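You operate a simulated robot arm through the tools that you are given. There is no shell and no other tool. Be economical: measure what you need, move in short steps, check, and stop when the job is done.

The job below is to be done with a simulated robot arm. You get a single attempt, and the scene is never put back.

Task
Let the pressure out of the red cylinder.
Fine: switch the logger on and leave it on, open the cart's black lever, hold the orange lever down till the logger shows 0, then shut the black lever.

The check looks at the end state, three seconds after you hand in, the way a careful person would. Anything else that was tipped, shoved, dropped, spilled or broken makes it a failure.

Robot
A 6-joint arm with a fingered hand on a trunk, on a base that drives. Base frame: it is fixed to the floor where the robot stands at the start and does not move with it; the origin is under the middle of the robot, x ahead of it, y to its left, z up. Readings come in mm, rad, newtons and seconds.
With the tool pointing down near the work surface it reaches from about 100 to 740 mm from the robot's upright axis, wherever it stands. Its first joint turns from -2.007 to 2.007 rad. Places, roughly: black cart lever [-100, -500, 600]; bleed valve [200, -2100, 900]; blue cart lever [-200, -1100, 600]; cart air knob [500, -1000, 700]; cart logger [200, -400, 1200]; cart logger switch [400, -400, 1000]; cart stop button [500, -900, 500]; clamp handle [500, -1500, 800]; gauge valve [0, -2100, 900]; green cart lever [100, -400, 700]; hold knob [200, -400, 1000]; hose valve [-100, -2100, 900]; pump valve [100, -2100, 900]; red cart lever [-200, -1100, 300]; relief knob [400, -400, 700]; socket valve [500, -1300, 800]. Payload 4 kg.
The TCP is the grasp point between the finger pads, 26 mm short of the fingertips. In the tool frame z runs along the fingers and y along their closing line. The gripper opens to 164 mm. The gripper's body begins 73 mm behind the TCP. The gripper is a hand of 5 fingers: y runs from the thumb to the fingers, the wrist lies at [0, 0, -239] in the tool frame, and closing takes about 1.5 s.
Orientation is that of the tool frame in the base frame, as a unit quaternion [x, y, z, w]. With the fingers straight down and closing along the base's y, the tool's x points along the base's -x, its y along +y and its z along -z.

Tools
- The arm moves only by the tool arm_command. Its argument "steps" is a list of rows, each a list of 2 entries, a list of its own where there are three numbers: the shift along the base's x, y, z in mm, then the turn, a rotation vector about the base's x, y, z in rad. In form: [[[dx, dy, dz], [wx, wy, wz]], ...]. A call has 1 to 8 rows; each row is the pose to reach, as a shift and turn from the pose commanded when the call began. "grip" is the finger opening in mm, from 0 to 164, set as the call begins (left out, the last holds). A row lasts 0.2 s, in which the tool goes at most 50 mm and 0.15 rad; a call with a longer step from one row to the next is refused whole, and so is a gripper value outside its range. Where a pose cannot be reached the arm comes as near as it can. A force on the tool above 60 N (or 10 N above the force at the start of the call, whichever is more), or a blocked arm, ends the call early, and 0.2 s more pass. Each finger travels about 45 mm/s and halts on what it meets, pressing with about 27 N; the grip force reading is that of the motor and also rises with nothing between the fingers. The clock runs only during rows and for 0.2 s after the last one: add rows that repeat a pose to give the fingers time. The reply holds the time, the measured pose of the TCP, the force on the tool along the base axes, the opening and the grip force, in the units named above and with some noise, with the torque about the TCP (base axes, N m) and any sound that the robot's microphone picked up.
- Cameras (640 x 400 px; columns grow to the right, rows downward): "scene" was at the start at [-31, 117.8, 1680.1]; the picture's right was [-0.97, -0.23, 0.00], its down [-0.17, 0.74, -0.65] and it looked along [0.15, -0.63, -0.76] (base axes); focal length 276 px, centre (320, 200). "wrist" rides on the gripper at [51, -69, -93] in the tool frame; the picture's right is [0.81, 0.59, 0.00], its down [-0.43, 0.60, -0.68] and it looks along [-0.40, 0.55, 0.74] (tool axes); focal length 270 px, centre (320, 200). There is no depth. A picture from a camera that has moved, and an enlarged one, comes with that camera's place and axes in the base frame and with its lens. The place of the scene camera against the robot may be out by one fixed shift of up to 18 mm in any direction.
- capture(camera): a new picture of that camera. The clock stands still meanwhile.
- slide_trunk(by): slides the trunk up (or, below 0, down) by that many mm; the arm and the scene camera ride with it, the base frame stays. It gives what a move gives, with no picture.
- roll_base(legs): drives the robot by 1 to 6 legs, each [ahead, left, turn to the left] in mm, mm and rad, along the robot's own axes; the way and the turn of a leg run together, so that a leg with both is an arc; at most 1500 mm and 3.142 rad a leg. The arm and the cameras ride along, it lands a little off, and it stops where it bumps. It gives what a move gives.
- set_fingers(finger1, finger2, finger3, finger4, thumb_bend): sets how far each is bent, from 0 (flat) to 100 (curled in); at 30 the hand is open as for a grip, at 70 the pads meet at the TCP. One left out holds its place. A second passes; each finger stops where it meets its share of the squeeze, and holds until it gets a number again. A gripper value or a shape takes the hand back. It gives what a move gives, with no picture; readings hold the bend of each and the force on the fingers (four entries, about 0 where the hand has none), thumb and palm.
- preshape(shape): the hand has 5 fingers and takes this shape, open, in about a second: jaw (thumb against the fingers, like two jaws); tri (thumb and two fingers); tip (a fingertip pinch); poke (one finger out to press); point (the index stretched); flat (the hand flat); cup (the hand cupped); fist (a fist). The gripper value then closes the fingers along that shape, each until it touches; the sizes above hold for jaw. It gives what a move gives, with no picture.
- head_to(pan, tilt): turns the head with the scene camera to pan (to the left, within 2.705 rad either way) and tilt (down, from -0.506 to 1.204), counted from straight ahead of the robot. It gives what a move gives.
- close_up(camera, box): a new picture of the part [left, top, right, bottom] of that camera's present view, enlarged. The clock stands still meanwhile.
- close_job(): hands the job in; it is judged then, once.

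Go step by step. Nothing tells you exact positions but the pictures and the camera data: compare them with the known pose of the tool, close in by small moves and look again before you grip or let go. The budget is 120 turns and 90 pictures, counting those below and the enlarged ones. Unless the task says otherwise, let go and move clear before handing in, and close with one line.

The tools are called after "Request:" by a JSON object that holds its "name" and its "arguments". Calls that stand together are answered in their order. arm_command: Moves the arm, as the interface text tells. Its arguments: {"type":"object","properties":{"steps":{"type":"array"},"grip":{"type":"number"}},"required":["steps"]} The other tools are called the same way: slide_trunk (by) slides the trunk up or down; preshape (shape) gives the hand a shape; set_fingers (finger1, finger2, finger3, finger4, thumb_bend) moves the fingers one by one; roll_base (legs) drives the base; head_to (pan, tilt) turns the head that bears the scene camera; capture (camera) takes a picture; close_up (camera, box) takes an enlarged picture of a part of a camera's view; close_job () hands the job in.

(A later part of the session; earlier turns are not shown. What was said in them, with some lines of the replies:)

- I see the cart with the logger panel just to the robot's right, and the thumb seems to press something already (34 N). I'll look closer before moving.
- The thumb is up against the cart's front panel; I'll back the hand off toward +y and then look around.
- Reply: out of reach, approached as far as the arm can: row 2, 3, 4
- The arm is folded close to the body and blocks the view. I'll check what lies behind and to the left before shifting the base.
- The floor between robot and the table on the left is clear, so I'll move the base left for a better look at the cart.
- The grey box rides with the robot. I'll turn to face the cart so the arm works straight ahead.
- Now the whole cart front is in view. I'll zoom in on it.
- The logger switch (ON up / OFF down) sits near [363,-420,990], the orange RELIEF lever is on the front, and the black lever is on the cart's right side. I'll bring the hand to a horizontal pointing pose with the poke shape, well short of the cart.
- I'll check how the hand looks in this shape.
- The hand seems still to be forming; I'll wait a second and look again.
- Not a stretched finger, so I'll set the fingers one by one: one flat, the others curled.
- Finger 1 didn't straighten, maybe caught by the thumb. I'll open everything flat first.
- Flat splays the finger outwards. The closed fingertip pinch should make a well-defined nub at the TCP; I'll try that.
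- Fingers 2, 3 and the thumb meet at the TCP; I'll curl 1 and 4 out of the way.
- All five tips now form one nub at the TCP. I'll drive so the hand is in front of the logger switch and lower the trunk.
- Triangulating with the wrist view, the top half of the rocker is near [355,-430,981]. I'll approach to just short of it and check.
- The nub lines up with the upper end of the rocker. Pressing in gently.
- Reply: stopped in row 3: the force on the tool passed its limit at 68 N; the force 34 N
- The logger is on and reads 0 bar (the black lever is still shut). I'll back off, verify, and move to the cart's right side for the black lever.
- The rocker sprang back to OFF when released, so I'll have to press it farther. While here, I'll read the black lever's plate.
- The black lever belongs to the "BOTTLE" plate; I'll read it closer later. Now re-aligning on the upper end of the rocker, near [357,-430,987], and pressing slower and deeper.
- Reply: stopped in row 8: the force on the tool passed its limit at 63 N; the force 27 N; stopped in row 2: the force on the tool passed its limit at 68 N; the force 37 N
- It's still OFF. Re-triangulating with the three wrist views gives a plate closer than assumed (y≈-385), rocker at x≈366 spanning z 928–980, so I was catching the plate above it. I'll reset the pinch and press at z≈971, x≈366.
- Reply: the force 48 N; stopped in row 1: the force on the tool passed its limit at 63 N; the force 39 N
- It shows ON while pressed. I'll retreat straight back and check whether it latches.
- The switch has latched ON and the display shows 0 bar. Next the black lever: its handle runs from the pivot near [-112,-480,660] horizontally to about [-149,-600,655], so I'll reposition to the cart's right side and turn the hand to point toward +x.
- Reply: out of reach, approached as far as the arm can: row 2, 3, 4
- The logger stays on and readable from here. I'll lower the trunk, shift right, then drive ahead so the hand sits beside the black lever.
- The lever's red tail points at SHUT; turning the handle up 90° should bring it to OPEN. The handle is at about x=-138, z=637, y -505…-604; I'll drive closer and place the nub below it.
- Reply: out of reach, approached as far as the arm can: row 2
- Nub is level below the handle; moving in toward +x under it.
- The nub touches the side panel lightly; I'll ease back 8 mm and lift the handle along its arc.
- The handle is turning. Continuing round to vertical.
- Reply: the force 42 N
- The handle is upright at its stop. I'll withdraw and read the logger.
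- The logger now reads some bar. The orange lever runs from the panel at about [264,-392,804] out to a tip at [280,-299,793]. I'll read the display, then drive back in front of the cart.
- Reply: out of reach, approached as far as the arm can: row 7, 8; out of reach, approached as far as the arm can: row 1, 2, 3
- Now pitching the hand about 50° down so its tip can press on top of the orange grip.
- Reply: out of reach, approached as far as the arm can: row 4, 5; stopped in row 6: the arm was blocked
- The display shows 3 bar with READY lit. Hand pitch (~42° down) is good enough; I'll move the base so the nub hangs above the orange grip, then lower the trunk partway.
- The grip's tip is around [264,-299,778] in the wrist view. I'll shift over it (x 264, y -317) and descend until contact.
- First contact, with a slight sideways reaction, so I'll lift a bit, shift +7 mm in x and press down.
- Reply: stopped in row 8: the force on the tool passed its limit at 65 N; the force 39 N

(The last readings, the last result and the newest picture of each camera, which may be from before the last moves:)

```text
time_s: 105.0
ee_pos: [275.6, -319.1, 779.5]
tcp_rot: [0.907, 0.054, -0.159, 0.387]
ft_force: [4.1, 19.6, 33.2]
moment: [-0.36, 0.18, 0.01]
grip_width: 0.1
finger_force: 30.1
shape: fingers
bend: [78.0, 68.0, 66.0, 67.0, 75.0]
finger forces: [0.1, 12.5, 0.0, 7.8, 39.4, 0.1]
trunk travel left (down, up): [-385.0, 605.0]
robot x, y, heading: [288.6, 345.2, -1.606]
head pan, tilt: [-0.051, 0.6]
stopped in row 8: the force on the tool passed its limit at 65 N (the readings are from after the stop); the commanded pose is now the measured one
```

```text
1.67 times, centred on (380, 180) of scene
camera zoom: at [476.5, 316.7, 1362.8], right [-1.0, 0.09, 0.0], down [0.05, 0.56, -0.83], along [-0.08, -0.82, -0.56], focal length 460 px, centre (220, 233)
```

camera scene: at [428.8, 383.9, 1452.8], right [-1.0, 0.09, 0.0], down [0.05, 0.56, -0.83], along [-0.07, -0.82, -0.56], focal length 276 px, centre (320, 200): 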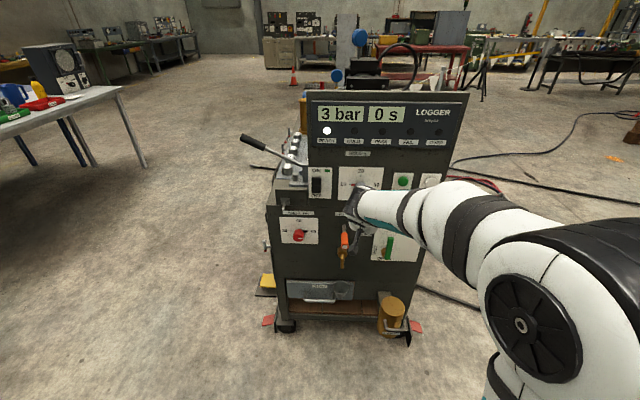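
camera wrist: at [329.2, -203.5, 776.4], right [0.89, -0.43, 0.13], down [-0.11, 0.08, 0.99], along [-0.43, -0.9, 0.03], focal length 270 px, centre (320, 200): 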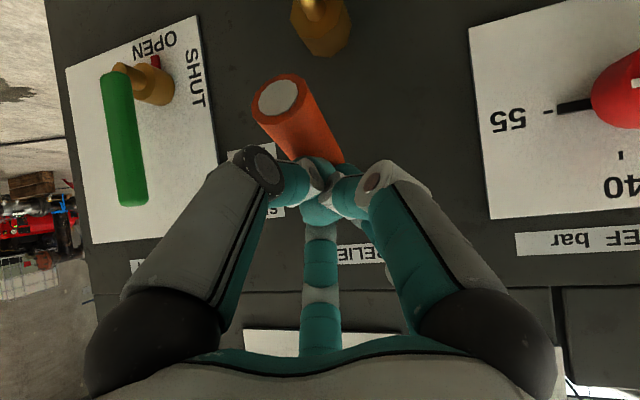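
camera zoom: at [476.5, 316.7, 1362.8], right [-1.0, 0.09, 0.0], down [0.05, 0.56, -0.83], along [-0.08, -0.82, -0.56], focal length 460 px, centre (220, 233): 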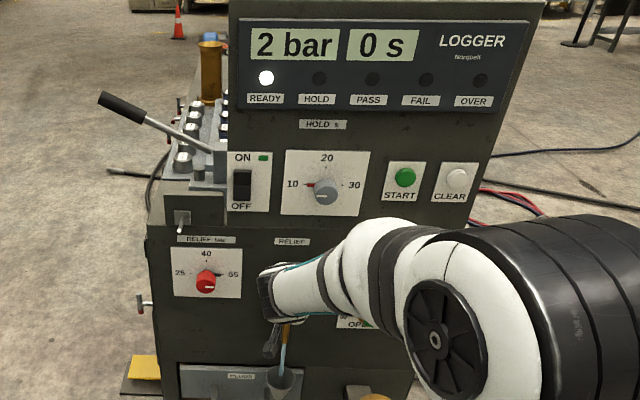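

It works: the reading dropped to 2 bar and liquid runs from the spout into the funnel. Holding the lever down.

Request:
{"name": "arm_command", "arguments": {"steps": [[[0, 0, -3], [0, 0, 0]], [[0, 0, -4], [0, 0, 0]], [[0, 0, -4], [0, 0, 0]], [[0, 0, -4], [0, 0, 0]], [[0, 0, -4], [0, 0, 0]], [[0, 0, -4], [0, 0, 0]], [[0, 0, -4], [0, 0, 0]], [[0, 0, -4], [0, 0, 0]]]}}

Request:
{"name": "close_up", "arguments": {"camera": "scene", "box": [280, 60, 480, 300]}}

```text
time_s: 105.6
ee_pos: [276.0, -319.8, 779.9]
tcp_rot: [0.905, 0.054, -0.159, 0.391]
ft_force: [2.4, 20.8, 32.4]
moment: [-0.32, 0.24, -0.09]
grip_width: 0.0
finger_force: 28.5
shape: fingers
bend: [79.0, 68.0, 66.0, 66.0, 75.0]
finger forces: [0.0, 10.7, 0.0, 10.0, 37.5, 0.0]
trunk travel left (down, up): [-385.0, 605.0]
robot x, y, heading: [286.4, 346.3, -1.616]
head pan, tilt: [-0.051, 0.6]
stopped in row 3: the force on the tool passed its limit at 61 N (the readings are from after the stop); the commanded pose is now the measured one
```

```text
1.67 times, centred on (380, 180) of scene
camera zoom: at [476.5, 317.1, 1362.5], right [-1.0, 0.09, 0.0], down [0.05, 0.56, -0.83], along [-0.08, -0.82, -0.56], focal length 460 px, centre (220, 233)
```

zoom: 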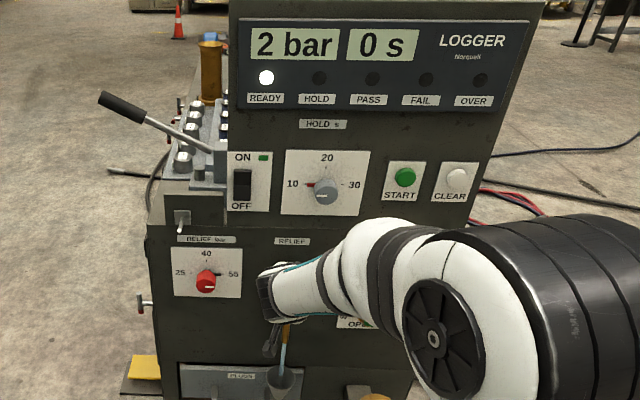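

Flow continues; holding at the current pose.

Request:
{"name": "arm_command", "arguments": {"steps": [[[0, 0, 0], [0, 0, 0]], [[0, 0, -1], [0, 0, 0]], [[0, 0, -1], [0, 0, 0]], [[0, 0, -1], [0, 0, 0]], [[0, 0, -1], [0, 0, 0]], [[0, 0, -1], [0, 0, 0]], [[0, 0, -1], [0, 0, 0]], [[0, 0, -1], [0, 0, 0]]]}}

Request:
{"name": "arm_command", "arguments": {"steps": [[[0, 0, 0], [0, 0, 0]], [[0, 0, 0], [0, 0, 0]], [[0, 0, 0], [0, 0, 0]], [[0, 0, 0], [0, 0, 0]], [[0, 0, 0], [0, 0, 0]], [[0, 0, 0], [0, 0, 0]], [[0, 0, 0], [0, 0, 0]], [[0, 0, 0], [0, 0, 0]]]}}

Request:
{"name": "close_up", "arguments": {"camera": "scene", "box": [280, 60, 480, 300]}}

```text
time_s: 107.4
ee_pos: [275.6, -319.2, 777.7]
tcp_rot: [0.905, 0.055, -0.159, 0.39]
ft_force: [4.3, 19.4, 46.8]
moment: [-0.76, 0.36, -0.01]
grip_width: 0.1
finger_force: 38.0
shape: fingers
bend: [79.0, 67.0, 66.0, 66.0, 75.0]
finger forces: [0.0, 20.4, 9.4, 11.8, 34.5, 0.0]
trunk travel left (down, up): [-385.0, 605.0]
robot x, y, heading: [285.4, 347.9, -1.615]
head pan, tilt: [-0.051, 0.6]
```

```text
time_s: 109.2
ee_pos: [276.1, -319.1, 778.5]
tcp_rot: [0.905, 0.054, -0.159, 0.39]
ft_force: [4.1, 19.6, 47.2]
moment: [-0.76, 0.36, 0.02]
grip_width: 0.0
finger_force: 38.4
shape: fingers
bend: [79.0, 67.0, 66.0, 66.0, 75.0]
finger forces: [0.0, 20.6, 9.4, 11.9, 34.4, 0.0]
trunk travel left (down, up): [-385.0, 605.0]
robot x, y, heading: [285.6, 346.8, -1.612]
head pan, tilt: [-0.051, 0.6]
```

```text
1.67 times, centred on (380, 180) of scene
camera zoom: at [476.7, 317.7, 1362.9], right [-1.0, 0.09, 0.0], down [0.05, 0.56, -0.83], along [-0.08, -0.82, -0.56], focal length 460 px, centre (220, 233)
```

zoom: 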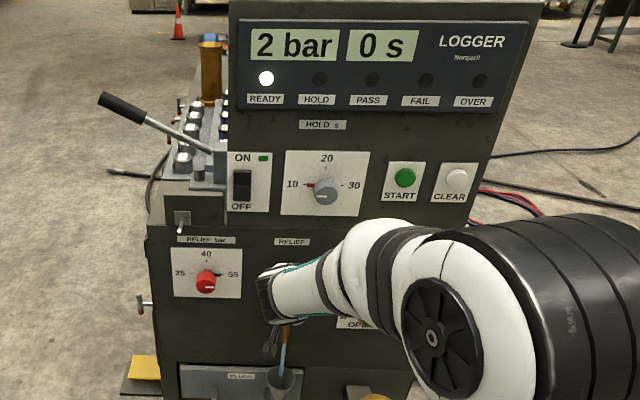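

Steady at about 47 N and flowing; keep holding.

Request:
{"name": "arm_command", "arguments": {"steps": [[[0, 0, 0], [0, 0, 0]], [[0, 0, 0], [0, 0, 0]], [[0, 0, 0], [0, 0, 0]], [[0, 0, 0], [0, 0, 0]], [[0, 0, 0], [0, 0, 0]], [[0, 0, 0], [0, 0, 0]], [[0, 0, 0], [0, 0, 0]], [[0, 0, 0], [0, 0, 0]]]}}

Request:
{"name": "arm_command", "arguments": {"steps": [[[0, 0, 0], [0, 0, 0]], [[0, 0, 0], [0, 0, 0]], [[0, 0, 0], [0, 0, 0]], [[0, 0, 0], [0, 0, 0]], [[0, 0, 0], [0, 0, 0]], [[0, 0, 0], [0, 0, 0]], [[0, 0, 0], [0, 0, 0]], [[0, 0, 0], [0, 0, 0]]]}}

Request:
{"name": "arm_command", "arguments": {"steps": [[[0, 0, 0], [0, 0, 0]], [[0, 0, 0], [0, 0, 0]], [[0, 0, 0], [0, 0, 0]], [[0, 0, 0], [0, 0, 0]], [[0, 0, 0], [0, 0, 0]], [[0, 0, 0], [0, 0, 0]], [[0, 0, 0], [0, 0, 0]], [[0, 0, 0], [0, 0, 0]]]}}

Request:
{"name": "close_up", "arguments": {"camera": "scene", "box": [280, 60, 480, 300]}}

```text
time_s: 111.0
ee_pos: [276.3, -318.9, 778.7]
tcp_rot: [0.905, 0.054, -0.159, 0.39]
ft_force: [5.9, 20.0, 46.6]
moment: [-0.75, 0.35, 0.01]
grip_width: 0.0
finger_force: 38.4
shape: fingers
bend: [79.0, 67.0, 66.0, 66.0, 75.0]
finger forces: [0.0, 20.7, 9.4, 11.9, 34.4, 0.0]
trunk travel left (down, up): [-385.0, 605.0]
robot x, y, heading: [285.6, 345.3, -1.612]
head pan, tilt: [-0.051, 0.6]
```

```text
time_s: 112.8
ee_pos: [276.2, -318.8, 779.1]
tcp_rot: [0.906, 0.054, -0.159, 0.39]
ft_force: [5.4, 19.4, 47.1]
moment: [-0.8, 0.37, 0.05]
grip_width: 0.0
finger_force: 37.9
shape: fingers
bend: [79.0, 67.0, 66.0, 66.0, 75.0]
finger forces: [0.1, 20.5, 9.4, 11.8, 34.3, 0.1]
trunk travel left (down, up): [-385.0, 605.0]
robot x, y, heading: [287.2, 346.1, -1.613]
head pan, tilt: [-0.051, 0.6]
```

```text
time_s: 114.6
ee_pos: [275.9, -318.8, 779.2]
tcp_rot: [0.905, 0.054, -0.159, 0.391]
ft_force: [5.3, 19.9, 46.9]
moment: [-0.78, 0.34, 0.04]
grip_width: 0.0
finger_force: 37.8
shape: fingers
bend: [79.0, 67.0, 66.0, 66.0, 75.0]
finger forces: [0.0, 20.6, 9.5, 11.7, 34.4, 0.1]
trunk travel left (down, up): [-385.0, 605.0]
robot x, y, heading: [284.9, 345.5, -1.61]
head pan, tilt: [-0.051, 0.6]
```

```text
1.67 times, centred on (380, 180) of scene
camera zoom: at [476.7, 317.7, 1362.9], right [-1.0, 0.09, 0.0], down [0.05, 0.56, -0.83], along [-0.08, -0.82, -0.56], focal length 460 px, centre (220, 233)
```

zoom: 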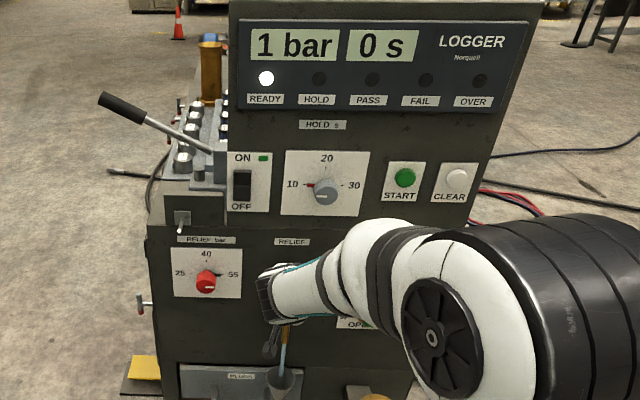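

Down to 1 bar; keep holding.

Request:
{"name": "arm_command", "arguments": {"steps": [[[0, 0, 0], [0, 0, 0]], [[0, 0, 0], [0, 0, 0]], [[0, 0, 0], [0, 0, 0]], [[0, 0, 0], [0, 0, 0]], [[0, 0, 0], [0, 0, 0]], [[0, 0, 0], [0, 0, 0]], [[0, 0, 0], [0, 0, 0]], [[0, 0, 0], [0, 0, 0]]]}}

Request:
{"name": "arm_command", "arguments": {"steps": [[[0, 0, 0], [0, 0, 0]], [[0, 0, 0], [0, 0, 0]], [[0, 0, 0], [0, 0, 0]], [[0, 0, 0], [0, 0, 0]], [[0, 0, 0], [0, 0, 0]], [[0, 0, 0], [0, 0, 0]], [[0, 0, 0], [0, 0, 0]], [[0, 0, 0], [0, 0, 0]]]}}

Request:
{"name": "arm_command", "arguments": {"steps": [[[0, 0, 0], [0, 0, 0]], [[0, 0, 0], [0, 0, 0]], [[0, 0, 0], [0, 0, 0]], [[0, 0, 0], [0, 0, 0]], [[0, 0, 0], [0, 0, 0]], [[0, 0, 0], [0, 0, 0]], [[0, 0, 0], [0, 0, 0]], [[0, 0, 0], [0, 0, 0]]]}}

Request:
{"name": "arm_command", "arguments": {"steps": [[[0, 0, 0], [0, 0, 0]], [[0, 0, 0], [0, 0, 0]], [[0, 0, 0], [0, 0, 0]], [[0, 0, 0], [0, 0, 0]], [[0, 0, 0], [0, 0, 0]], [[0, 0, 0], [0, 0, 0]], [[0, 0, 0], [0, 0, 0]], [[0, 0, 0], [0, 0, 0]]]}}

Request:
{"name": "arm_command", "arguments": {"steps": [[[0, 0, 0], [0, 0, 0]], [[0, 0, 0], [0, 0, 0]], [[0, 0, 0], [0, 0, 0]], [[0, 0, 0], [0, 0, 0]], [[0, 0, 0], [0, 0, 0]], [[0, 0, 0], [0, 0, 0]], [[0, 0, 0], [0, 0, 0]], [[0, 0, 0], [0, 0, 0]]]}}

Request:
{"name": "close_up", "arguments": {"camera": "scene", "box": [280, 60, 480, 300]}}

```text
time_s: 116.4
ee_pos: [275.1, -319.9, 779.2]
tcp_rot: [0.906, 0.054, -0.159, 0.389]
ft_force: [5.0, 19.5, 45.2]
moment: [-0.78, 0.36, 0.03]
grip_width: 0.0
finger_force: 37.9
shape: fingers
bend: [79.0, 67.0, 66.0, 66.0, 75.0]
finger forces: [0.0, 20.6, 9.5, 11.7, 34.4, 0.0]
trunk travel left (down, up): [-385.0, 605.0]
robot x, y, heading: [288.6, 346.4, -1.611]
head pan, tilt: [-0.051, 0.6]
```

```text
time_s: 118.2
ee_pos: [275.3, -319.7, 778.5]
tcp_rot: [0.905, 0.054, -0.16, 0.391]
ft_force: [4.5, 19.4, 46.9]
moment: [-0.75, 0.33, -0.02]
grip_width: 0.0
finger_force: 38.4
shape: fingers
bend: [79.0, 67.0, 66.0, 66.0, 75.0]
finger forces: [0.0, 20.6, 9.4, 11.7, 34.4, 0.0]
trunk travel left (down, up): [-385.0, 605.0]
robot x, y, heading: [286.7, 344.9, -1.612]
head pan, tilt: [-0.051, 0.6]
```

```text
time_s: 120.0
ee_pos: [275.4, -318.7, 778.9]
tcp_rot: [0.905, 0.055, -0.159, 0.391]
ft_force: [4.9, 20.9, 46.8]
moment: [-0.77, 0.38, 0.04]
grip_width: 0.0
finger_force: 38.5
shape: fingers
bend: [79.0, 67.0, 66.0, 66.0, 75.0]
finger forces: [0.0, 20.6, 9.6, 11.7, 34.4, 0.0]
trunk travel left (down, up): [-385.0, 605.0]
robot x, y, heading: [285.8, 344.8, -1.61]
head pan, tilt: [-0.051, 0.6]
```

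```text
time_s: 121.8
ee_pos: [274.5, -320.3, 778.8]
tcp_rot: [0.905, 0.053, -0.159, 0.391]
ft_force: [5.1, 19.9, 47.2]
moment: [-0.76, 0.35, 0.0]
grip_width: 0.0
finger_force: 38.4
shape: fingers
bend: [79.0, 67.0, 66.0, 66.0, 75.0]
finger forces: [0.0, 20.6, 9.5, 11.7, 34.4, 0.1]
trunk travel left (down, up): [-385.0, 605.0]
robot x, y, heading: [286.1, 351.6, -1.607]
head pan, tilt: [-0.051, 0.6]
```

```text
time_s: 123.6
ee_pos: [276.0, -319.4, 777.6]
tcp_rot: [0.905, 0.055, -0.16, 0.39]
ft_force: [4.7, 19.7, 46.4]
moment: [-0.78, 0.38, 0.07]
grip_width: 0.2
finger_force: 38.4
shape: fingers
bend: [79.0, 67.0, 66.0, 66.0, 75.0]
finger forces: [0.1, 20.6, 9.5, 11.7, 34.3, 0.0]
trunk travel left (down, up): [-385.0, 605.0]
robot x, y, heading: [287.2, 347.5, -1.61]
head pan, tilt: [-0.051, 0.6]
```

```text
1.67 times, centred on (380, 180) of scene
camera zoom: at [476.7, 317.7, 1362.9], right [-1.0, 0.09, 0.0], down [0.05, 0.56, -0.83], along [-0.08, -0.82, -0.56], focal length 460 px, centre (220, 233)
```

zoom: 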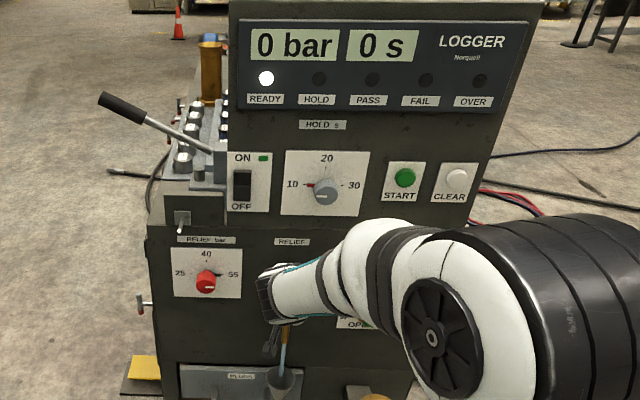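

The display reads 0 bar; since it may be rounded and the spout still seems to run, I'll hold a while longer.

Request:
{"name": "arm_command", "arguments": {"steps": [[[0, 0, 0], [0, 0, 0]], [[0, 0, 0], [0, 0, 0]], [[0, 0, 0], [0, 0, 0]], [[0, 0, 0], [0, 0, 0]], [[0, 0, 0], [0, 0, 0]], [[0, 0, 0], [0, 0, 0]], [[0, 0, 0], [0, 0, 0]], [[0, 0, 0], [0, 0, 0]]]}}

Request:
{"name": "arm_command", "arguments": {"steps": [[[0, 0, 0], [0, 0, 0]], [[0, 0, 0], [0, 0, 0]], [[0, 0, 0], [0, 0, 0]], [[0, 0, 0], [0, 0, 0]], [[0, 0, 0], [0, 0, 0]], [[0, 0, 0], [0, 0, 0]], [[0, 0, 0], [0, 0, 0]], [[0, 0, 0], [0, 0, 0]]]}}

Request:
{"name": "arm_command", "arguments": {"steps": [[[0, 0, 0], [0, 0, 0]], [[0, 0, 0], [0, 0, 0]], [[0, 0, 0], [0, 0, 0]], [[0, 0, 0], [0, 0, 0]], [[0, 0, 0], [0, 0, 0]], [[0, 0, 0], [0, 0, 0]], [[0, 0, 0], [0, 0, 0]], [[0, 0, 0], [0, 0, 0]]]}}

Request:
{"name": "arm_command", "arguments": {"steps": [[[0, 0, 0], [0, 0, 0]], [[0, 0, 0], [0, 0, 0]], [[0, 0, 0], [0, 0, 0]], [[0, 0, 0], [0, 0, 0]], [[0, 0, 0], [0, 0, 0]], [[0, 0, 0], [0, 0, 0]], [[0, 0, 0], [0, 0, 0]], [[0, 0, 0], [0, 0, 0]]]}}

Request:
{"name": "close_up", "arguments": {"camera": "scene", "box": [280, 60, 480, 300]}}

```text
time_s: 125.4
ee_pos: [276.1, -320.5, 777.7]
tcp_rot: [0.906, 0.054, -0.159, 0.39]
ft_force: [5.8, 19.6, 46.9]
moment: [-0.8, 0.37, 0.02]
grip_width: 0.1
finger_force: 38.1
shape: fingers
bend: [79.0, 67.0, 66.0, 66.0, 75.0]
finger forces: [0.0, 20.5, 9.5, 11.7, 34.4, 0.0]
trunk travel left (down, up): [-385.0, 605.0]
robot x, y, heading: [284.3, 345.9, -1.611]
head pan, tilt: [-0.051, 0.6]
```

```text
time_s: 127.2
ee_pos: [275.2, -319.6, 779.3]
tcp_rot: [0.905, 0.054, -0.158, 0.391]
ft_force: [5.0, 19.5, 46.9]
moment: [-0.76, 0.4, 0.02]
grip_width: 0.0
finger_force: 38.1
shape: fingers
bend: [79.0, 67.0, 66.0, 66.0, 75.0]
finger forces: [0.0, 20.6, 9.5, 11.8, 34.4, 0.1]
trunk travel left (down, up): [-385.0, 605.0]
robot x, y, heading: [282.7, 344.1, -1.612]
head pan, tilt: [-0.051, 0.6]
```

```text
time_s: 129.0
ee_pos: [275.7, -319.3, 778.0]
tcp_rot: [0.905, 0.055, -0.16, 0.39]
ft_force: [5.4, 20.8, 46.1]
moment: [-0.79, 0.35, 0.0]
grip_width: 0.1
finger_force: 38.1
shape: fingers
bend: [79.0, 67.0, 66.0, 66.0, 75.0]
finger forces: [0.0, 20.6, 9.6, 11.6, 34.4, 0.0]
trunk travel left (down, up): [-385.0, 605.0]
robot x, y, heading: [285.2, 347.1, -1.614]
head pan, tilt: [-0.051, 0.6]
```

```text
time_s: 130.8
ee_pos: [276.4, -320.0, 778.3]
tcp_rot: [0.905, 0.054, -0.159, 0.39]
ft_force: [6.2, 19.2, 46.5]
moment: [-0.77, 0.34, 0.03]
grip_width: 0.1
finger_force: 38.5
shape: fingers
bend: [79.0, 67.0, 66.0, 66.0, 75.0]
finger forces: [0.0, 20.6, 9.6, 11.7, 34.5, 0.1]
trunk travel left (down, up): [-385.0, 605.0]
robot x, y, heading: [285.8, 347.1, -1.613]
head pan, tilt: [-0.051, 0.6]
```

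```text
1.67 times, centred on (380, 180) of scene
camera zoom: at [476.7, 317.7, 1362.9], right [-1.0, 0.09, 0.0], down [0.05, 0.56, -0.83], along [-0.08, -0.82, -0.56], focal length 460 px, centre (220, 233)
```

zoom: 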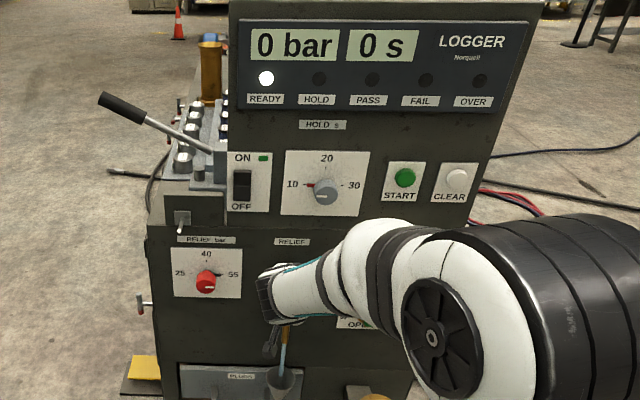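

Reading stays at 0; a few more seconds for margin, then I lift off.

Request:
{"name": "arm_command", "arguments": {"steps": [[[0, 0, 0], [0, 0, 0]], [[0, 0, 0], [0, 0, 0]], [[0, 0, 0], [0, 0, 0]], [[0, 0, 0], [0, 0, 0]], [[0, 0, 0], [0, 0, 0]], [[0, 0, 0], [0, 0, 0]], [[0, 0, 0], [0, 0, 0]], [[0, 0, 0], [0, 0, 0]]]}}

Request:
{"name": "arm_command", "arguments": {"steps": [[[0, 0, 0], [0, 0, 0]], [[0, 0, 0], [0, 0, 0]], [[0, 0, 0], [0, 0, 0]], [[0, 0, 0], [0, 0, 0]], [[0, 0, 0], [0, 0, 0]], [[0, 0, 0], [0, 0, 0]], [[0, 0, 0], [0, 0, 0]], [[0, 0, 0], [0, 0, 0]]]}}

Request:
{"name": "arm_command", "arguments": {"steps": [[[0, 0, 0], [0, 0, 0]], [[0, 0, 0], [0, 0, 0]], [[0, 0, 0], [0, 0, 0]], [[0, 0, 0], [0, 0, 0]], [[0, 0, 0], [0, 0, 0]], [[0, 0, 0], [0, 0, 0]], [[0, 0, 0], [0, 0, 0]], [[0, 0, 0], [0, 0, 0]]]}}

Request:
{"name": "arm_command", "arguments": {"steps": [[[0, 0, 20], [0, 0, 0]], [[0, 5, 60], [0, 0, 0]], [[0, 30, 90], [0, 0, 0]]]}}

Request:
{"name": "roll_base", "arguments": {"legs": [[-120, 0, 0]]}}

Request:
{"name": "capture", "arguments": {"camera": "scene"}}

```text
time_s: 132.6
ee_pos: [277.0, -320.3, 777.7]
tcp_rot: [0.905, 0.054, -0.159, 0.39]
ft_force: [4.9, 19.6, 46.5]
moment: [-0.77, 0.36, 0.02]
grip_width: 0.0
finger_force: 37.9
shape: fingers
bend: [79.0, 67.0, 66.0, 66.0, 75.0]
finger forces: [0.1, 20.6, 9.5, 11.8, 34.4, 0.0]
trunk travel left (down, up): [-385.0, 605.0]
robot x, y, heading: [288.6, 343.4, -1.612]
head pan, tilt: [-0.051, 0.6]
```

```text
time_s: 134.4
ee_pos: [275.5, -319.9, 778.6]
tcp_rot: [0.905, 0.054, -0.158, 0.39]
ft_force: [4.8, 19.7, 47.6]
moment: [-0.75, 0.33, 0.0]
grip_width: 0.1
finger_force: 38.0
shape: fingers
bend: [79.0, 67.0, 66.0, 66.0, 75.0]
finger forces: [0.0, 20.6, 9.5, 11.6, 34.4, 0.0]
trunk travel left (down, up): [-385.0, 605.0]
robot x, y, heading: [285.8, 346.2, -1.611]
head pan, tilt: [-0.051, 0.6]
```

```text
time_s: 136.2
ee_pos: [276.7, -319.2, 779.0]
tcp_rot: [0.905, 0.055, -0.159, 0.39]
ft_force: [4.2, 20.5, 47.6]
moment: [-0.76, 0.34, -0.01]
grip_width: 0.0
finger_force: 37.9
shape: fingers
bend: [79.0, 67.0, 66.0, 66.0, 75.0]
finger forces: [0.0, 20.6, 9.5, 11.8, 34.4, 0.0]
trunk travel left (down, up): [-385.0, 605.0]
robot x, y, heading: [284.5, 348.6, -1.607]
head pan, tilt: [-0.051, 0.6]
```

```text
time_s: 137.0
ee_pos: [277.5, -290.8, 861.4]
tcp_rot: [0.908, 0.056, -0.159, 0.385]
ft_force: [0.7, 0.0, 0.0]
moment: [0.01, 0.0, -0.04]
grip_width: 0.3
finger_force: 0.2
shape: fingers
bend: [76.0, 69.0, 67.0, 67.0, 72.0]
finger forces: [0.0, 0.0, 0.0, 0.0, 0.0, 0.0]
trunk travel left (down, up): [-385.0, 605.0]
robot x, y, heading: [284.8, 345.9, -1.614]
head pan, tilt: [-0.051, 0.6]
```

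```text
time_s: 138.3
ee_pos: [285.4, -169.2, 862.5]
tcp_rot: [0.907, 0.056, -0.159, 0.386]
ft_force: [-0.7, -0.4, -0.4]
moment: [0.03, 0.04, 0.03]
grip_width: 0.0
finger_force: 0.0
shape: fingers
bend: [76.0, 69.0, 67.0, 67.0, 71.0]
finger forces: [0.0, 0.0, 0.0, 0.0, 0.0, 0.1]
trunk travel left (down, up): [-385.0, 605.0]
robot x, y, heading: [292.0, 469.2, -1.612]
head pan, tilt: [-0.051, 0.6]
```

```text
20 pictures are left
camera scene: at [481.1, 433.3, 1362.7], right [-1.0, 0.09, 0.0], down [0.05, 0.56, -0.83], along [-0.07, -0.82, -0.56], focal length 276 px, centre (320, 200)
```

scene: 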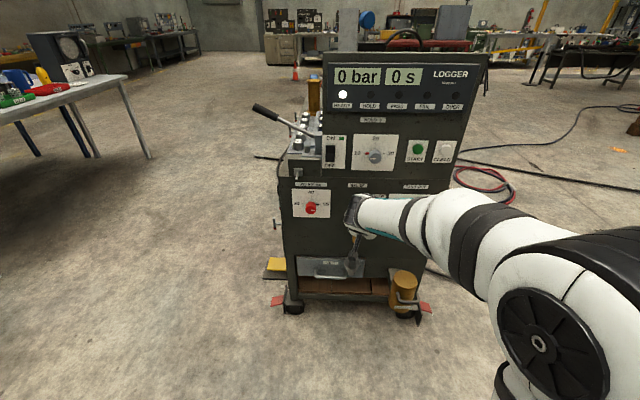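

The reading stays at 0 with the lever released. Now back to the cart's right side to shut the black lever; I'll drive there, turn the hand to point at the cart's side again, and lower.

Request:
{"name": "roll_base", "arguments": {"legs": [[-50, 0, 0], [0, -840, 0.03]]}}

Request:
{"name": "arm_command", "arguments": {"steps": [[[23, 10, 0], [-0.0242, -0.0605, 0.1212]], [[46, 20, 0], [-0.0485, -0.121, 0.2425]], [[69, 30, 0], [-0.0727, -0.1815, 0.3637]], [[92, 40, 0], [-0.097, -0.242, 0.485]], [[115, 50, 0], [-0.121, -0.3025, 0.606]], [[138, 60, 0], [-0.1455, -0.363, 0.7275]], [[161, 70, 0], [-0.17, -0.4235, 0.849]], [[184, 80, 0], [-0.194, -0.484, 0.97]]]}}

Request:
{"name": "arm_command", "arguments": {"steps": [[[23, 10, 0], [-0.0242, -0.0606, 0.1212]], [[46, 20, 0], [-0.0484, -0.121, 0.2425]], [[69, 30, 0], [-0.0726, -0.1818, 0.3637]], [[92, 40, 0], [-0.097, -0.242, 0.485]], [[110, 45, 0], [-0.121, -0.303, 0.606]]]}}

Request:
{"name": "slide_trunk", "arguments": {"by": -140}}

```text
time_s: 143.2
ee_pos: [-532.5, -96.0, 862.4]
tcp_rot: [0.906, 0.066, -0.155, 0.387]
ft_force: [0.2, 0.2, -0.9]
moment: [-0.02, -0.04, -0.01]
grip_width: 0.1
finger_force: 0.1
shape: fingers
bend: [76.0, 69.0, 67.0, 67.0, 71.0]
finger forces: [0.1, 0.1, 0.0, 0.0, 0.0, 0.0]
trunk travel left (down, up): [-385.0, 605.0]
robot x, y, heading: [-544.4, 539.5, -1.592]
head pan, tilt: [-0.051, 0.6]
```

```text
time_s: 145.1
ee_pos: [-348.2, -12.9, 861.6]
tcp_rot: [0.742, 0.371, 0.251, 0.5]
ft_force: [-0.8, 0.5, 0.1]
moment: [0.04, 0.01, -0.01]
grip_width: 0.2
finger_force: 0.1
shape: fingers
bend: [75.0, 69.0, 67.0, 67.0, 71.0]
finger forces: [0.1, 0.0, 0.1, 0.1, 0.0, 0.1]
out of reach, approached as far as the arm can: row 3
trunk travel left (down, up): [-385.0, 605.0]
robot x, y, heading: [-541.0, 544.0, -1.591]
head pan, tilt: [-0.051, 0.6]
```

```text
time_s: 146.2
ee_pos: [-238.7, 28.6, 860.5]
tcp_rot: [0.522, 0.509, 0.472, 0.495]
ft_force: [-0.6, 0.0, 0.7]
moment: [0.0, 0.05, 0.0]
grip_width: 0.0
finger_force: 0.1
shape: fingers
bend: [75.0, 69.0, 67.0, 67.0, 71.0]
finger forces: [0.0, 0.0, 0.0, 0.0, 0.0, 0.0]
trunk travel left (down, up): [-385.0, 605.0]
robot x, y, heading: [-541.8, 542.9, -1.592]
head pan, tilt: [-0.051, 0.6]
```

```text
time_s: 147.9
ee_pos: [-237.7, 28.3, 721.5]
tcp_rot: [0.523, 0.51, 0.471, 0.495]
ft_force: [0.3, 0.1, 0.1]
moment: [-0.03, -0.02, -0.01]
grip_width: 0.0
finger_force: 0.1
shape: fingers
bend: [75.0, 69.0, 67.0, 67.0, 71.0]
finger forces: [0.0, 0.0, 0.1, 0.0, 0.1, 0.0]
trunk travel left (down, up): [-245.0, 745.0]
robot x, y, heading: [-544.7, 545.3, -1.594]
head pan, tilt: [-0.051, 0.6]
```

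Driving ahead so the nub stands beside the upright handle on its near (+y) side.

Request:
{"name": "roll_base", "arguments": {"legs": [[460, 0, 0]]}}

Request:
{"name": "head_to", "arguments": {"pan": 0.3, "tilt": 0.8}}

Request:
{"name": "capture", "arguments": {"camera": "wrist"}}

Request:
{"name": "capture", "arguments": {"camera": "scene"}}

```text
time_s: 150.7
ee_pos: [-248.8, -429.9, 720.3]
tcp_rot: [0.523, 0.508, 0.471, 0.496]
ft_force: [-0.8, -0.5, 0.6]
moment: [0.03, -0.01, -0.01]
grip_width: 0.0
finger_force: 0.1
shape: fingers
bend: [75.0, 69.0, 67.0, 67.0, 71.0]
finger forces: [0.0, 0.0, 0.0, 0.0, 0.1, 0.0]
trunk travel left (down, up): [-245.0, 745.0]
robot x, y, heading: [-548.0, 88.3, -1.585]
head pan, tilt: [-0.051, 0.6]
```

```text
time_s: 151.5
ee_pos: [-249.4, -429.9, 721.6]
tcp_rot: [0.523, 0.508, 0.471, 0.496]
ft_force: [-0.2, 0.4, -0.4]
moment: [-0.03, 0.01, 0.01]
grip_width: 0.2
finger_force: 0.1
shape: fingers
bend: [75.0, 69.0, 67.0, 67.0, 71.0]
finger forces: [0.0, 0.0, 0.0, 0.1, 0.1, 0.0]
trunk travel left (down, up): [-245.0, 745.0]
robot x, y, heading: [-548.0, 80.2, -1.591]
head pan, tilt: [0.3, 0.799]
```

```text
19 pictures are left
camera wrist: at [-346.5, -375.3, 657.3], right [0.07, 0.81, 0.58], down [-0.65, -0.4, 0.64], along [0.75, -0.42, 0.5], focal length 270 px, centre (320, 200)
```

wrist: 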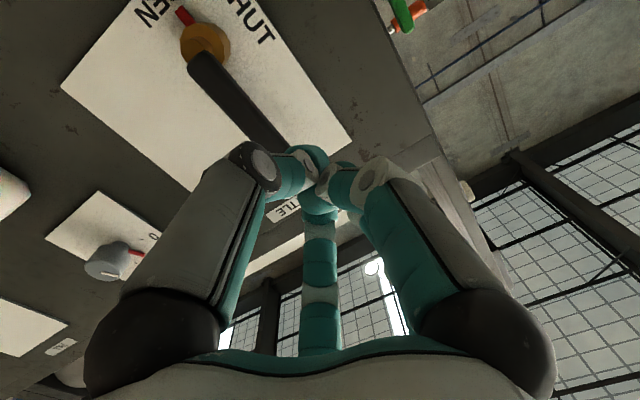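

```text
18 pictures are left
camera scene: at [-329.8, 63.9, 1205.9], right [-0.96, -0.27, 0.0], down [-0.2, 0.69, -0.7], along [0.19, -0.67, -0.72], focal length 276 px, centre (320, 200)
```

scene: 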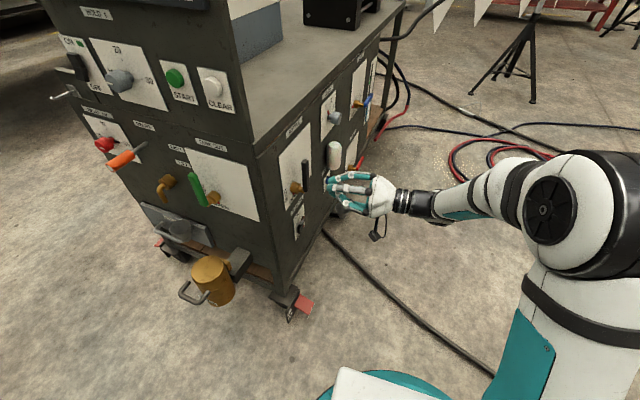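

The orange lever has sprung back up. The handle stands at y≈-487; moving in beside it.

Request:
{"name": "arm_command", "arguments": {"steps": [[[40, 0, -5], [0, 0, 0]], [[75, 0, -10], [0, 0, 0]], [[102, 0, -10], [0, 0, 0]]]}}

Request:
{"name": "close_up", "arguments": {"camera": "scene", "box": [250, 110, 390, 250]}}

```text
time_s: 152.3
ee_pos: [-146.2, -427.3, 710.3]
tcp_rot: [0.523, 0.508, 0.471, 0.496]
ft_force: [-1.4, 0.2, 0.4]
moment: [0.01, 0.02, -0.03]
grip_width: 0.0
finger_force: 0.1
shape: fingers
bend: [75.0, 69.0, 67.0, 67.0, 71.0]
finger forces: [0.0, 0.1, 0.0, 0.1, 0.1, 0.1]
trunk travel left (down, up): [-245.0, 745.0]
robot x, y, heading: [-550.1, 83.7, -1.596]
head pan, tilt: [0.3, 0.799]
```

```text
2.86 times, centred on (320, 180) of scene
camera zoom: at [-329.9, 63.9, 1205.9], right [-0.96, -0.27, 0.0], down [-0.2, 0.69, -0.7], along [0.19, -0.67, -0.72], focal length 789 px, centre (320, 257)
```

zoom: 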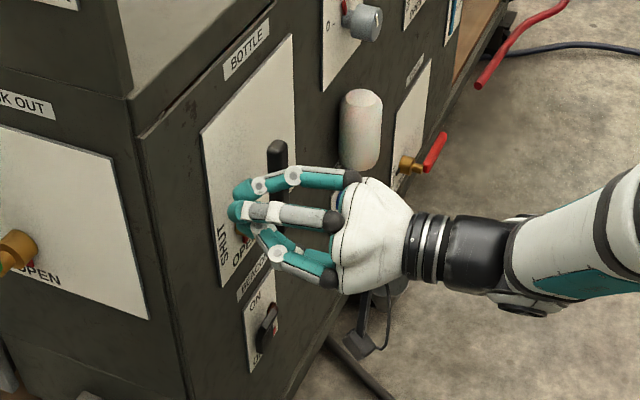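

The nub is on the near side of the upright handle. Pushing it away and following the arc down.

Request:
{"name": "arm_command", "arguments": {"steps": [[[0, -15, 0], [0, 0, 0]], [[0, -30, 0], [0, 0, 0]], [[0, -47, 3], [0, 0, 0]], [[0, -60, 4], [0, 0, 0]], [[0, -75, 3], [0, 0, 0]], [[0, -90, 0], [0, 0, 0]]]}}

Request:
{"name": "close_up", "arguments": {"camera": "scene", "box": [250, 110, 390, 250]}}

```text
time_s: 153.7
ee_pos: [-145.9, -518.1, 710.2]
tcp_rot: [0.523, 0.509, 0.47, 0.496]
ft_force: [0.7, -0.5, 0.2]
moment: [-0.01, 0.0, 0.01]
grip_width: 0.0
finger_force: 0.0
shape: fingers
bend: [75.0, 69.0, 67.0, 67.0, 71.0]
finger forces: [0.0, 0.1, 0.0, 0.0, 0.0, 0.0]
trunk travel left (down, up): [-245.0, 745.0]
robot x, y, heading: [-547.4, 85.0, -1.594]
head pan, tilt: [0.3, 0.799]
```

```text
2.86 times, centred on (320, 180) of scene
camera zoom: at [-329.7, 64.0, 1205.9], right [-0.96, -0.27, 0.0], down [-0.2, 0.69, -0.7], along [0.19, -0.67, -0.72], focal length 789 px, centre (320, 257)
```

zoom: 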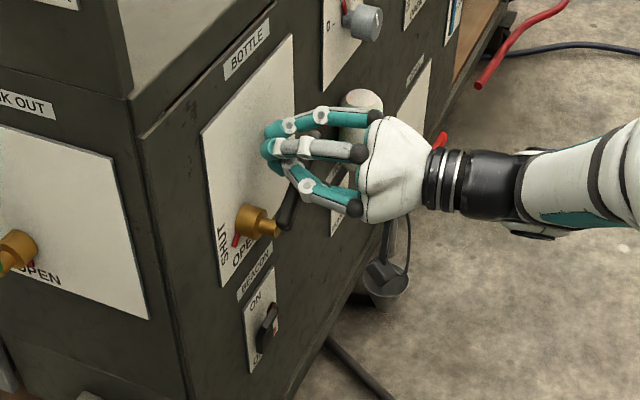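

Halfway down; continuing.

Request:
{"name": "arm_command", "arguments": {"steps": [[[0, -12, -4], [0, 0, 0]], [[0, -22, -10], [0, 0, 0]], [[0, -32, -20], [0, 0, 0]], [[0, -40, -31], [0, 0, 0]], [[0, -46, -43], [0, 0, 0]], [[0, -48, -53], [0, 0, 0]], [[0, -48, -61], [0, 0, 0]], [[0, -48, -68], [0, 0, 0]]]}}

Request:
{"name": "close_up", "arguments": {"camera": "scene", "box": [250, 110, 390, 250]}}

```text
time_s: 155.4
ee_pos: [-154.0, -569.8, 662.3]
tcp_rot: [0.516, 0.507, 0.47, 0.506]
ft_force: [-21.9, 10.8, 27.9]
moment: [0.12, 0.52, -0.06]
grip_width: 0.0
finger_force: 18.2
shape: fingers
bend: [83.0, 67.0, 67.0, 72.0, 76.0]
finger forces: [0.0, 0.0, 0.0, 1.2, 35.1, 0.1]
trunk travel left (down, up): [-245.0, 745.0]
robot x, y, heading: [-551.2, 85.6, -1.595]
head pan, tilt: [0.3, 0.799]
stopped in row 8: the force on the tool passed its limit at 62 N (the readings are from after the stop); the commanded pose is now the measured one
```

```text
2.86 times, centred on (320, 180) of scene
camera zoom: at [-333.6, 66.4, 1206.1], right [-0.96, -0.27, 0.0], down [-0.19, 0.69, -0.7], along [0.19, -0.67, -0.71], focal length 789 px, centre (320, 257)
```

zoom: 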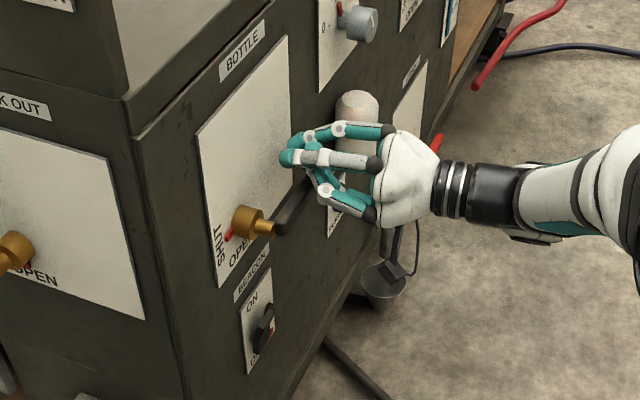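

It hit its stop, about horizontal. Lifting off and withdrawing, then checking the lever and logger.

Request:
{"name": "arm_command", "arguments": {"steps": [[[-10, 0, 25], [0, 0, 0]], [[-50, 0, 35], [0, 0, 0]], [[-90, 0, 35], [0, 0, 0]], [[-120, 0, 35], [0, 0, 0]]]}}

Request:
{"name": "roll_base", "arguments": {"legs": [[-420, 0, 0]]}}

Request:
{"name": "head_to", "arguments": {"pan": 0.45, "tilt": 0.5}}

Request:
{"name": "capture", "arguments": {"camera": "scene"}}

```text
time_s: 156.4
ee_pos: [-258.3, -568.9, 690.1]
tcp_rot: [0.527, 0.507, 0.463, 0.5]
ft_force: [-0.2, 0.4, -0.1]
moment: [-0.01, 0.0, 0.01]
grip_width: 0.0
finger_force: 0.1
shape: fingers
bend: [77.0, 69.0, 67.0, 67.0, 72.0]
finger forces: [0.0, 0.0, 0.0, 0.0, 0.1, 0.0]
out of reach, approached as far as the arm can: row 4
trunk travel left (down, up): [-245.0, 745.0]
robot x, y, heading: [-546.2, 83.1, -1.599]
head pan, tilt: [0.3, 0.799]
```

```text
time_s: 159.0
ee_pos: [-245.8, -156.2, 690.4]
tcp_rot: [0.527, 0.507, 0.463, 0.501]
ft_force: [-0.5, 0.4, 0.2]
moment: [0.03, 0.01, 0.0]
grip_width: 0.0
finger_force: 0.1
shape: fingers
bend: [77.0, 69.0, 67.0, 67.0, 72.0]
finger forces: [0.0, 0.1, 0.1, 0.0, 0.0, 0.0]
trunk travel left (down, up): [-245.0, 745.0]
robot x, y, heading: [-538.9, 496.8, -1.594]
head pan, tilt: [0.3, 0.799]
```

```text
time_s: 159.8
ee_pos: [-246.9, -155.4, 690.5]
tcp_rot: [0.527, 0.507, 0.464, 0.5]
ft_force: [-0.5, -0.4, -0.4]
moment: [0.01, 0.03, 0.02]
grip_width: 0.0
finger_force: 0.0
shape: fingers
bend: [76.0, 69.0, 67.0, 67.0, 72.0]
finger forces: [0.1, 0.1, 0.0, 0.1, 0.0, 0.0]
trunk travel left (down, up): [-245.0, 745.0]
robot x, y, heading: [-542.4, 501.7, -1.594]
head pan, tilt: [0.45, 0.499]
```

```text
14 pictures are left
camera scene: at [-305.1, 473.1, 1231.7], right [-0.91, -0.41, 0.0], down [-0.2, 0.44, -0.88], along [0.36, -0.8, -0.48], focal length 276 px, centre (320, 200)
```

scene: 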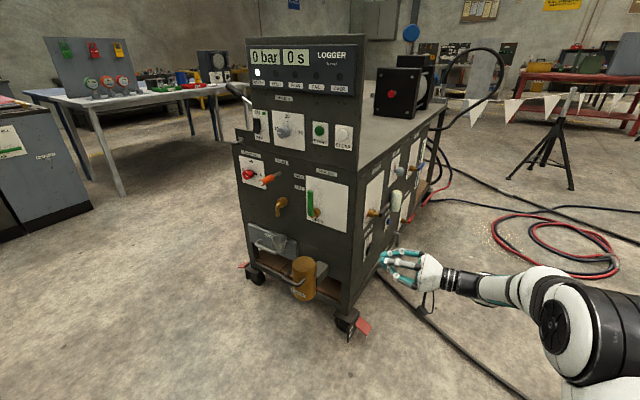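

Request:
{"name": "close_up", "arguments": {"camera": "scene", "box": [345, 130, 445, 260]}}

Request:
{"name": "close_up", "arguments": {"camera": "scene", "box": [225, 30, 375, 310]}}

```text
3.08 times, centred on (395, 195) of scene
camera zoom: at [-305.1, 473.1, 1231.7], right [-0.91, -0.41, 0.0], down [-0.2, 0.44, -0.88], along [0.36, -0.8, -0.48], focal length 850 px, centre (89, 215)
```

zoom: 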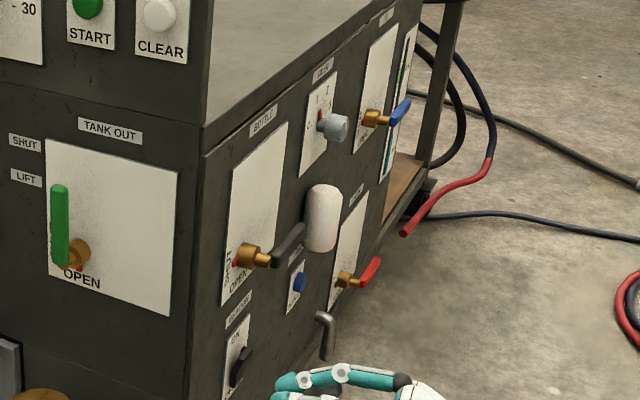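

```text
1.43 times, centred on (300, 170) of scene
camera zoom: at [-305.1, 473.1, 1231.7], right [-0.91, -0.41, 0.0], down [-0.2, 0.44, -0.88], along [0.36, -0.8, -0.48], focal length 395 px, centre (349, 243)
```

zoom: 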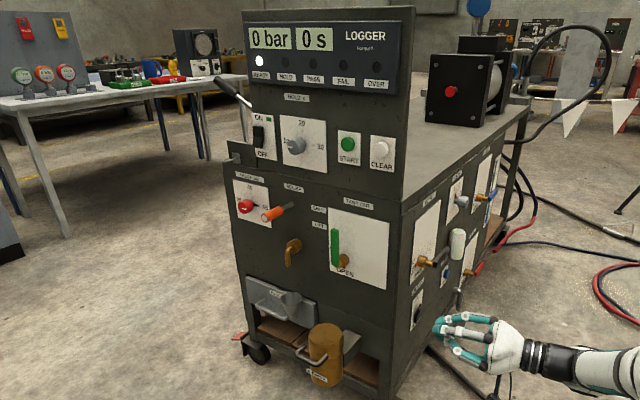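

The logger is on at 0 bar, the orange lever is up. One tighter look at the black lever's red pointer.

Request:
{"name": "close_up", "arguments": {"camera": "scene", "box": [360, 185, 410, 235]}}

```text
8.00 times, centred on (385, 210) of scene
camera zoom: at [-305.1, 473.1, 1231.7], right [-0.91, -0.41, 0.0], down [-0.2, 0.44, -0.88], along [0.36, -0.8, -0.48], focal length 2210 px, centre (-200, 120)
```

zoom: 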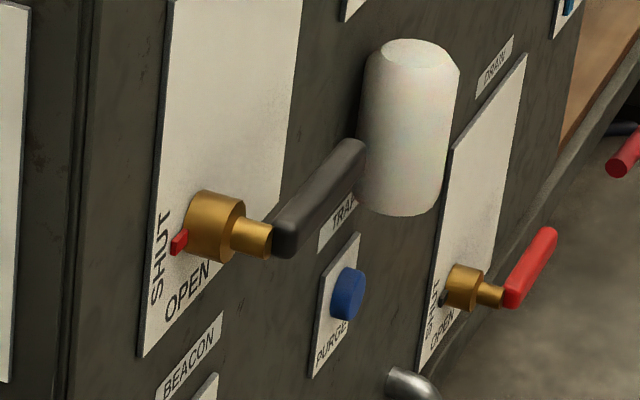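

The red cylinder's pressure is let out: the logger is on and reads 0 bar, the orange lever is back up, the black lever points at SHUT, and the hand is clear. Handing in.

Request:
{"name": "close_job", "arguments": {}}

```text
The job is handed in.
```

The pressure is out of the red cylinder: the logger is on and reads 0 bar, the black lever is shut, the orange lever is released, and the job is handed in.
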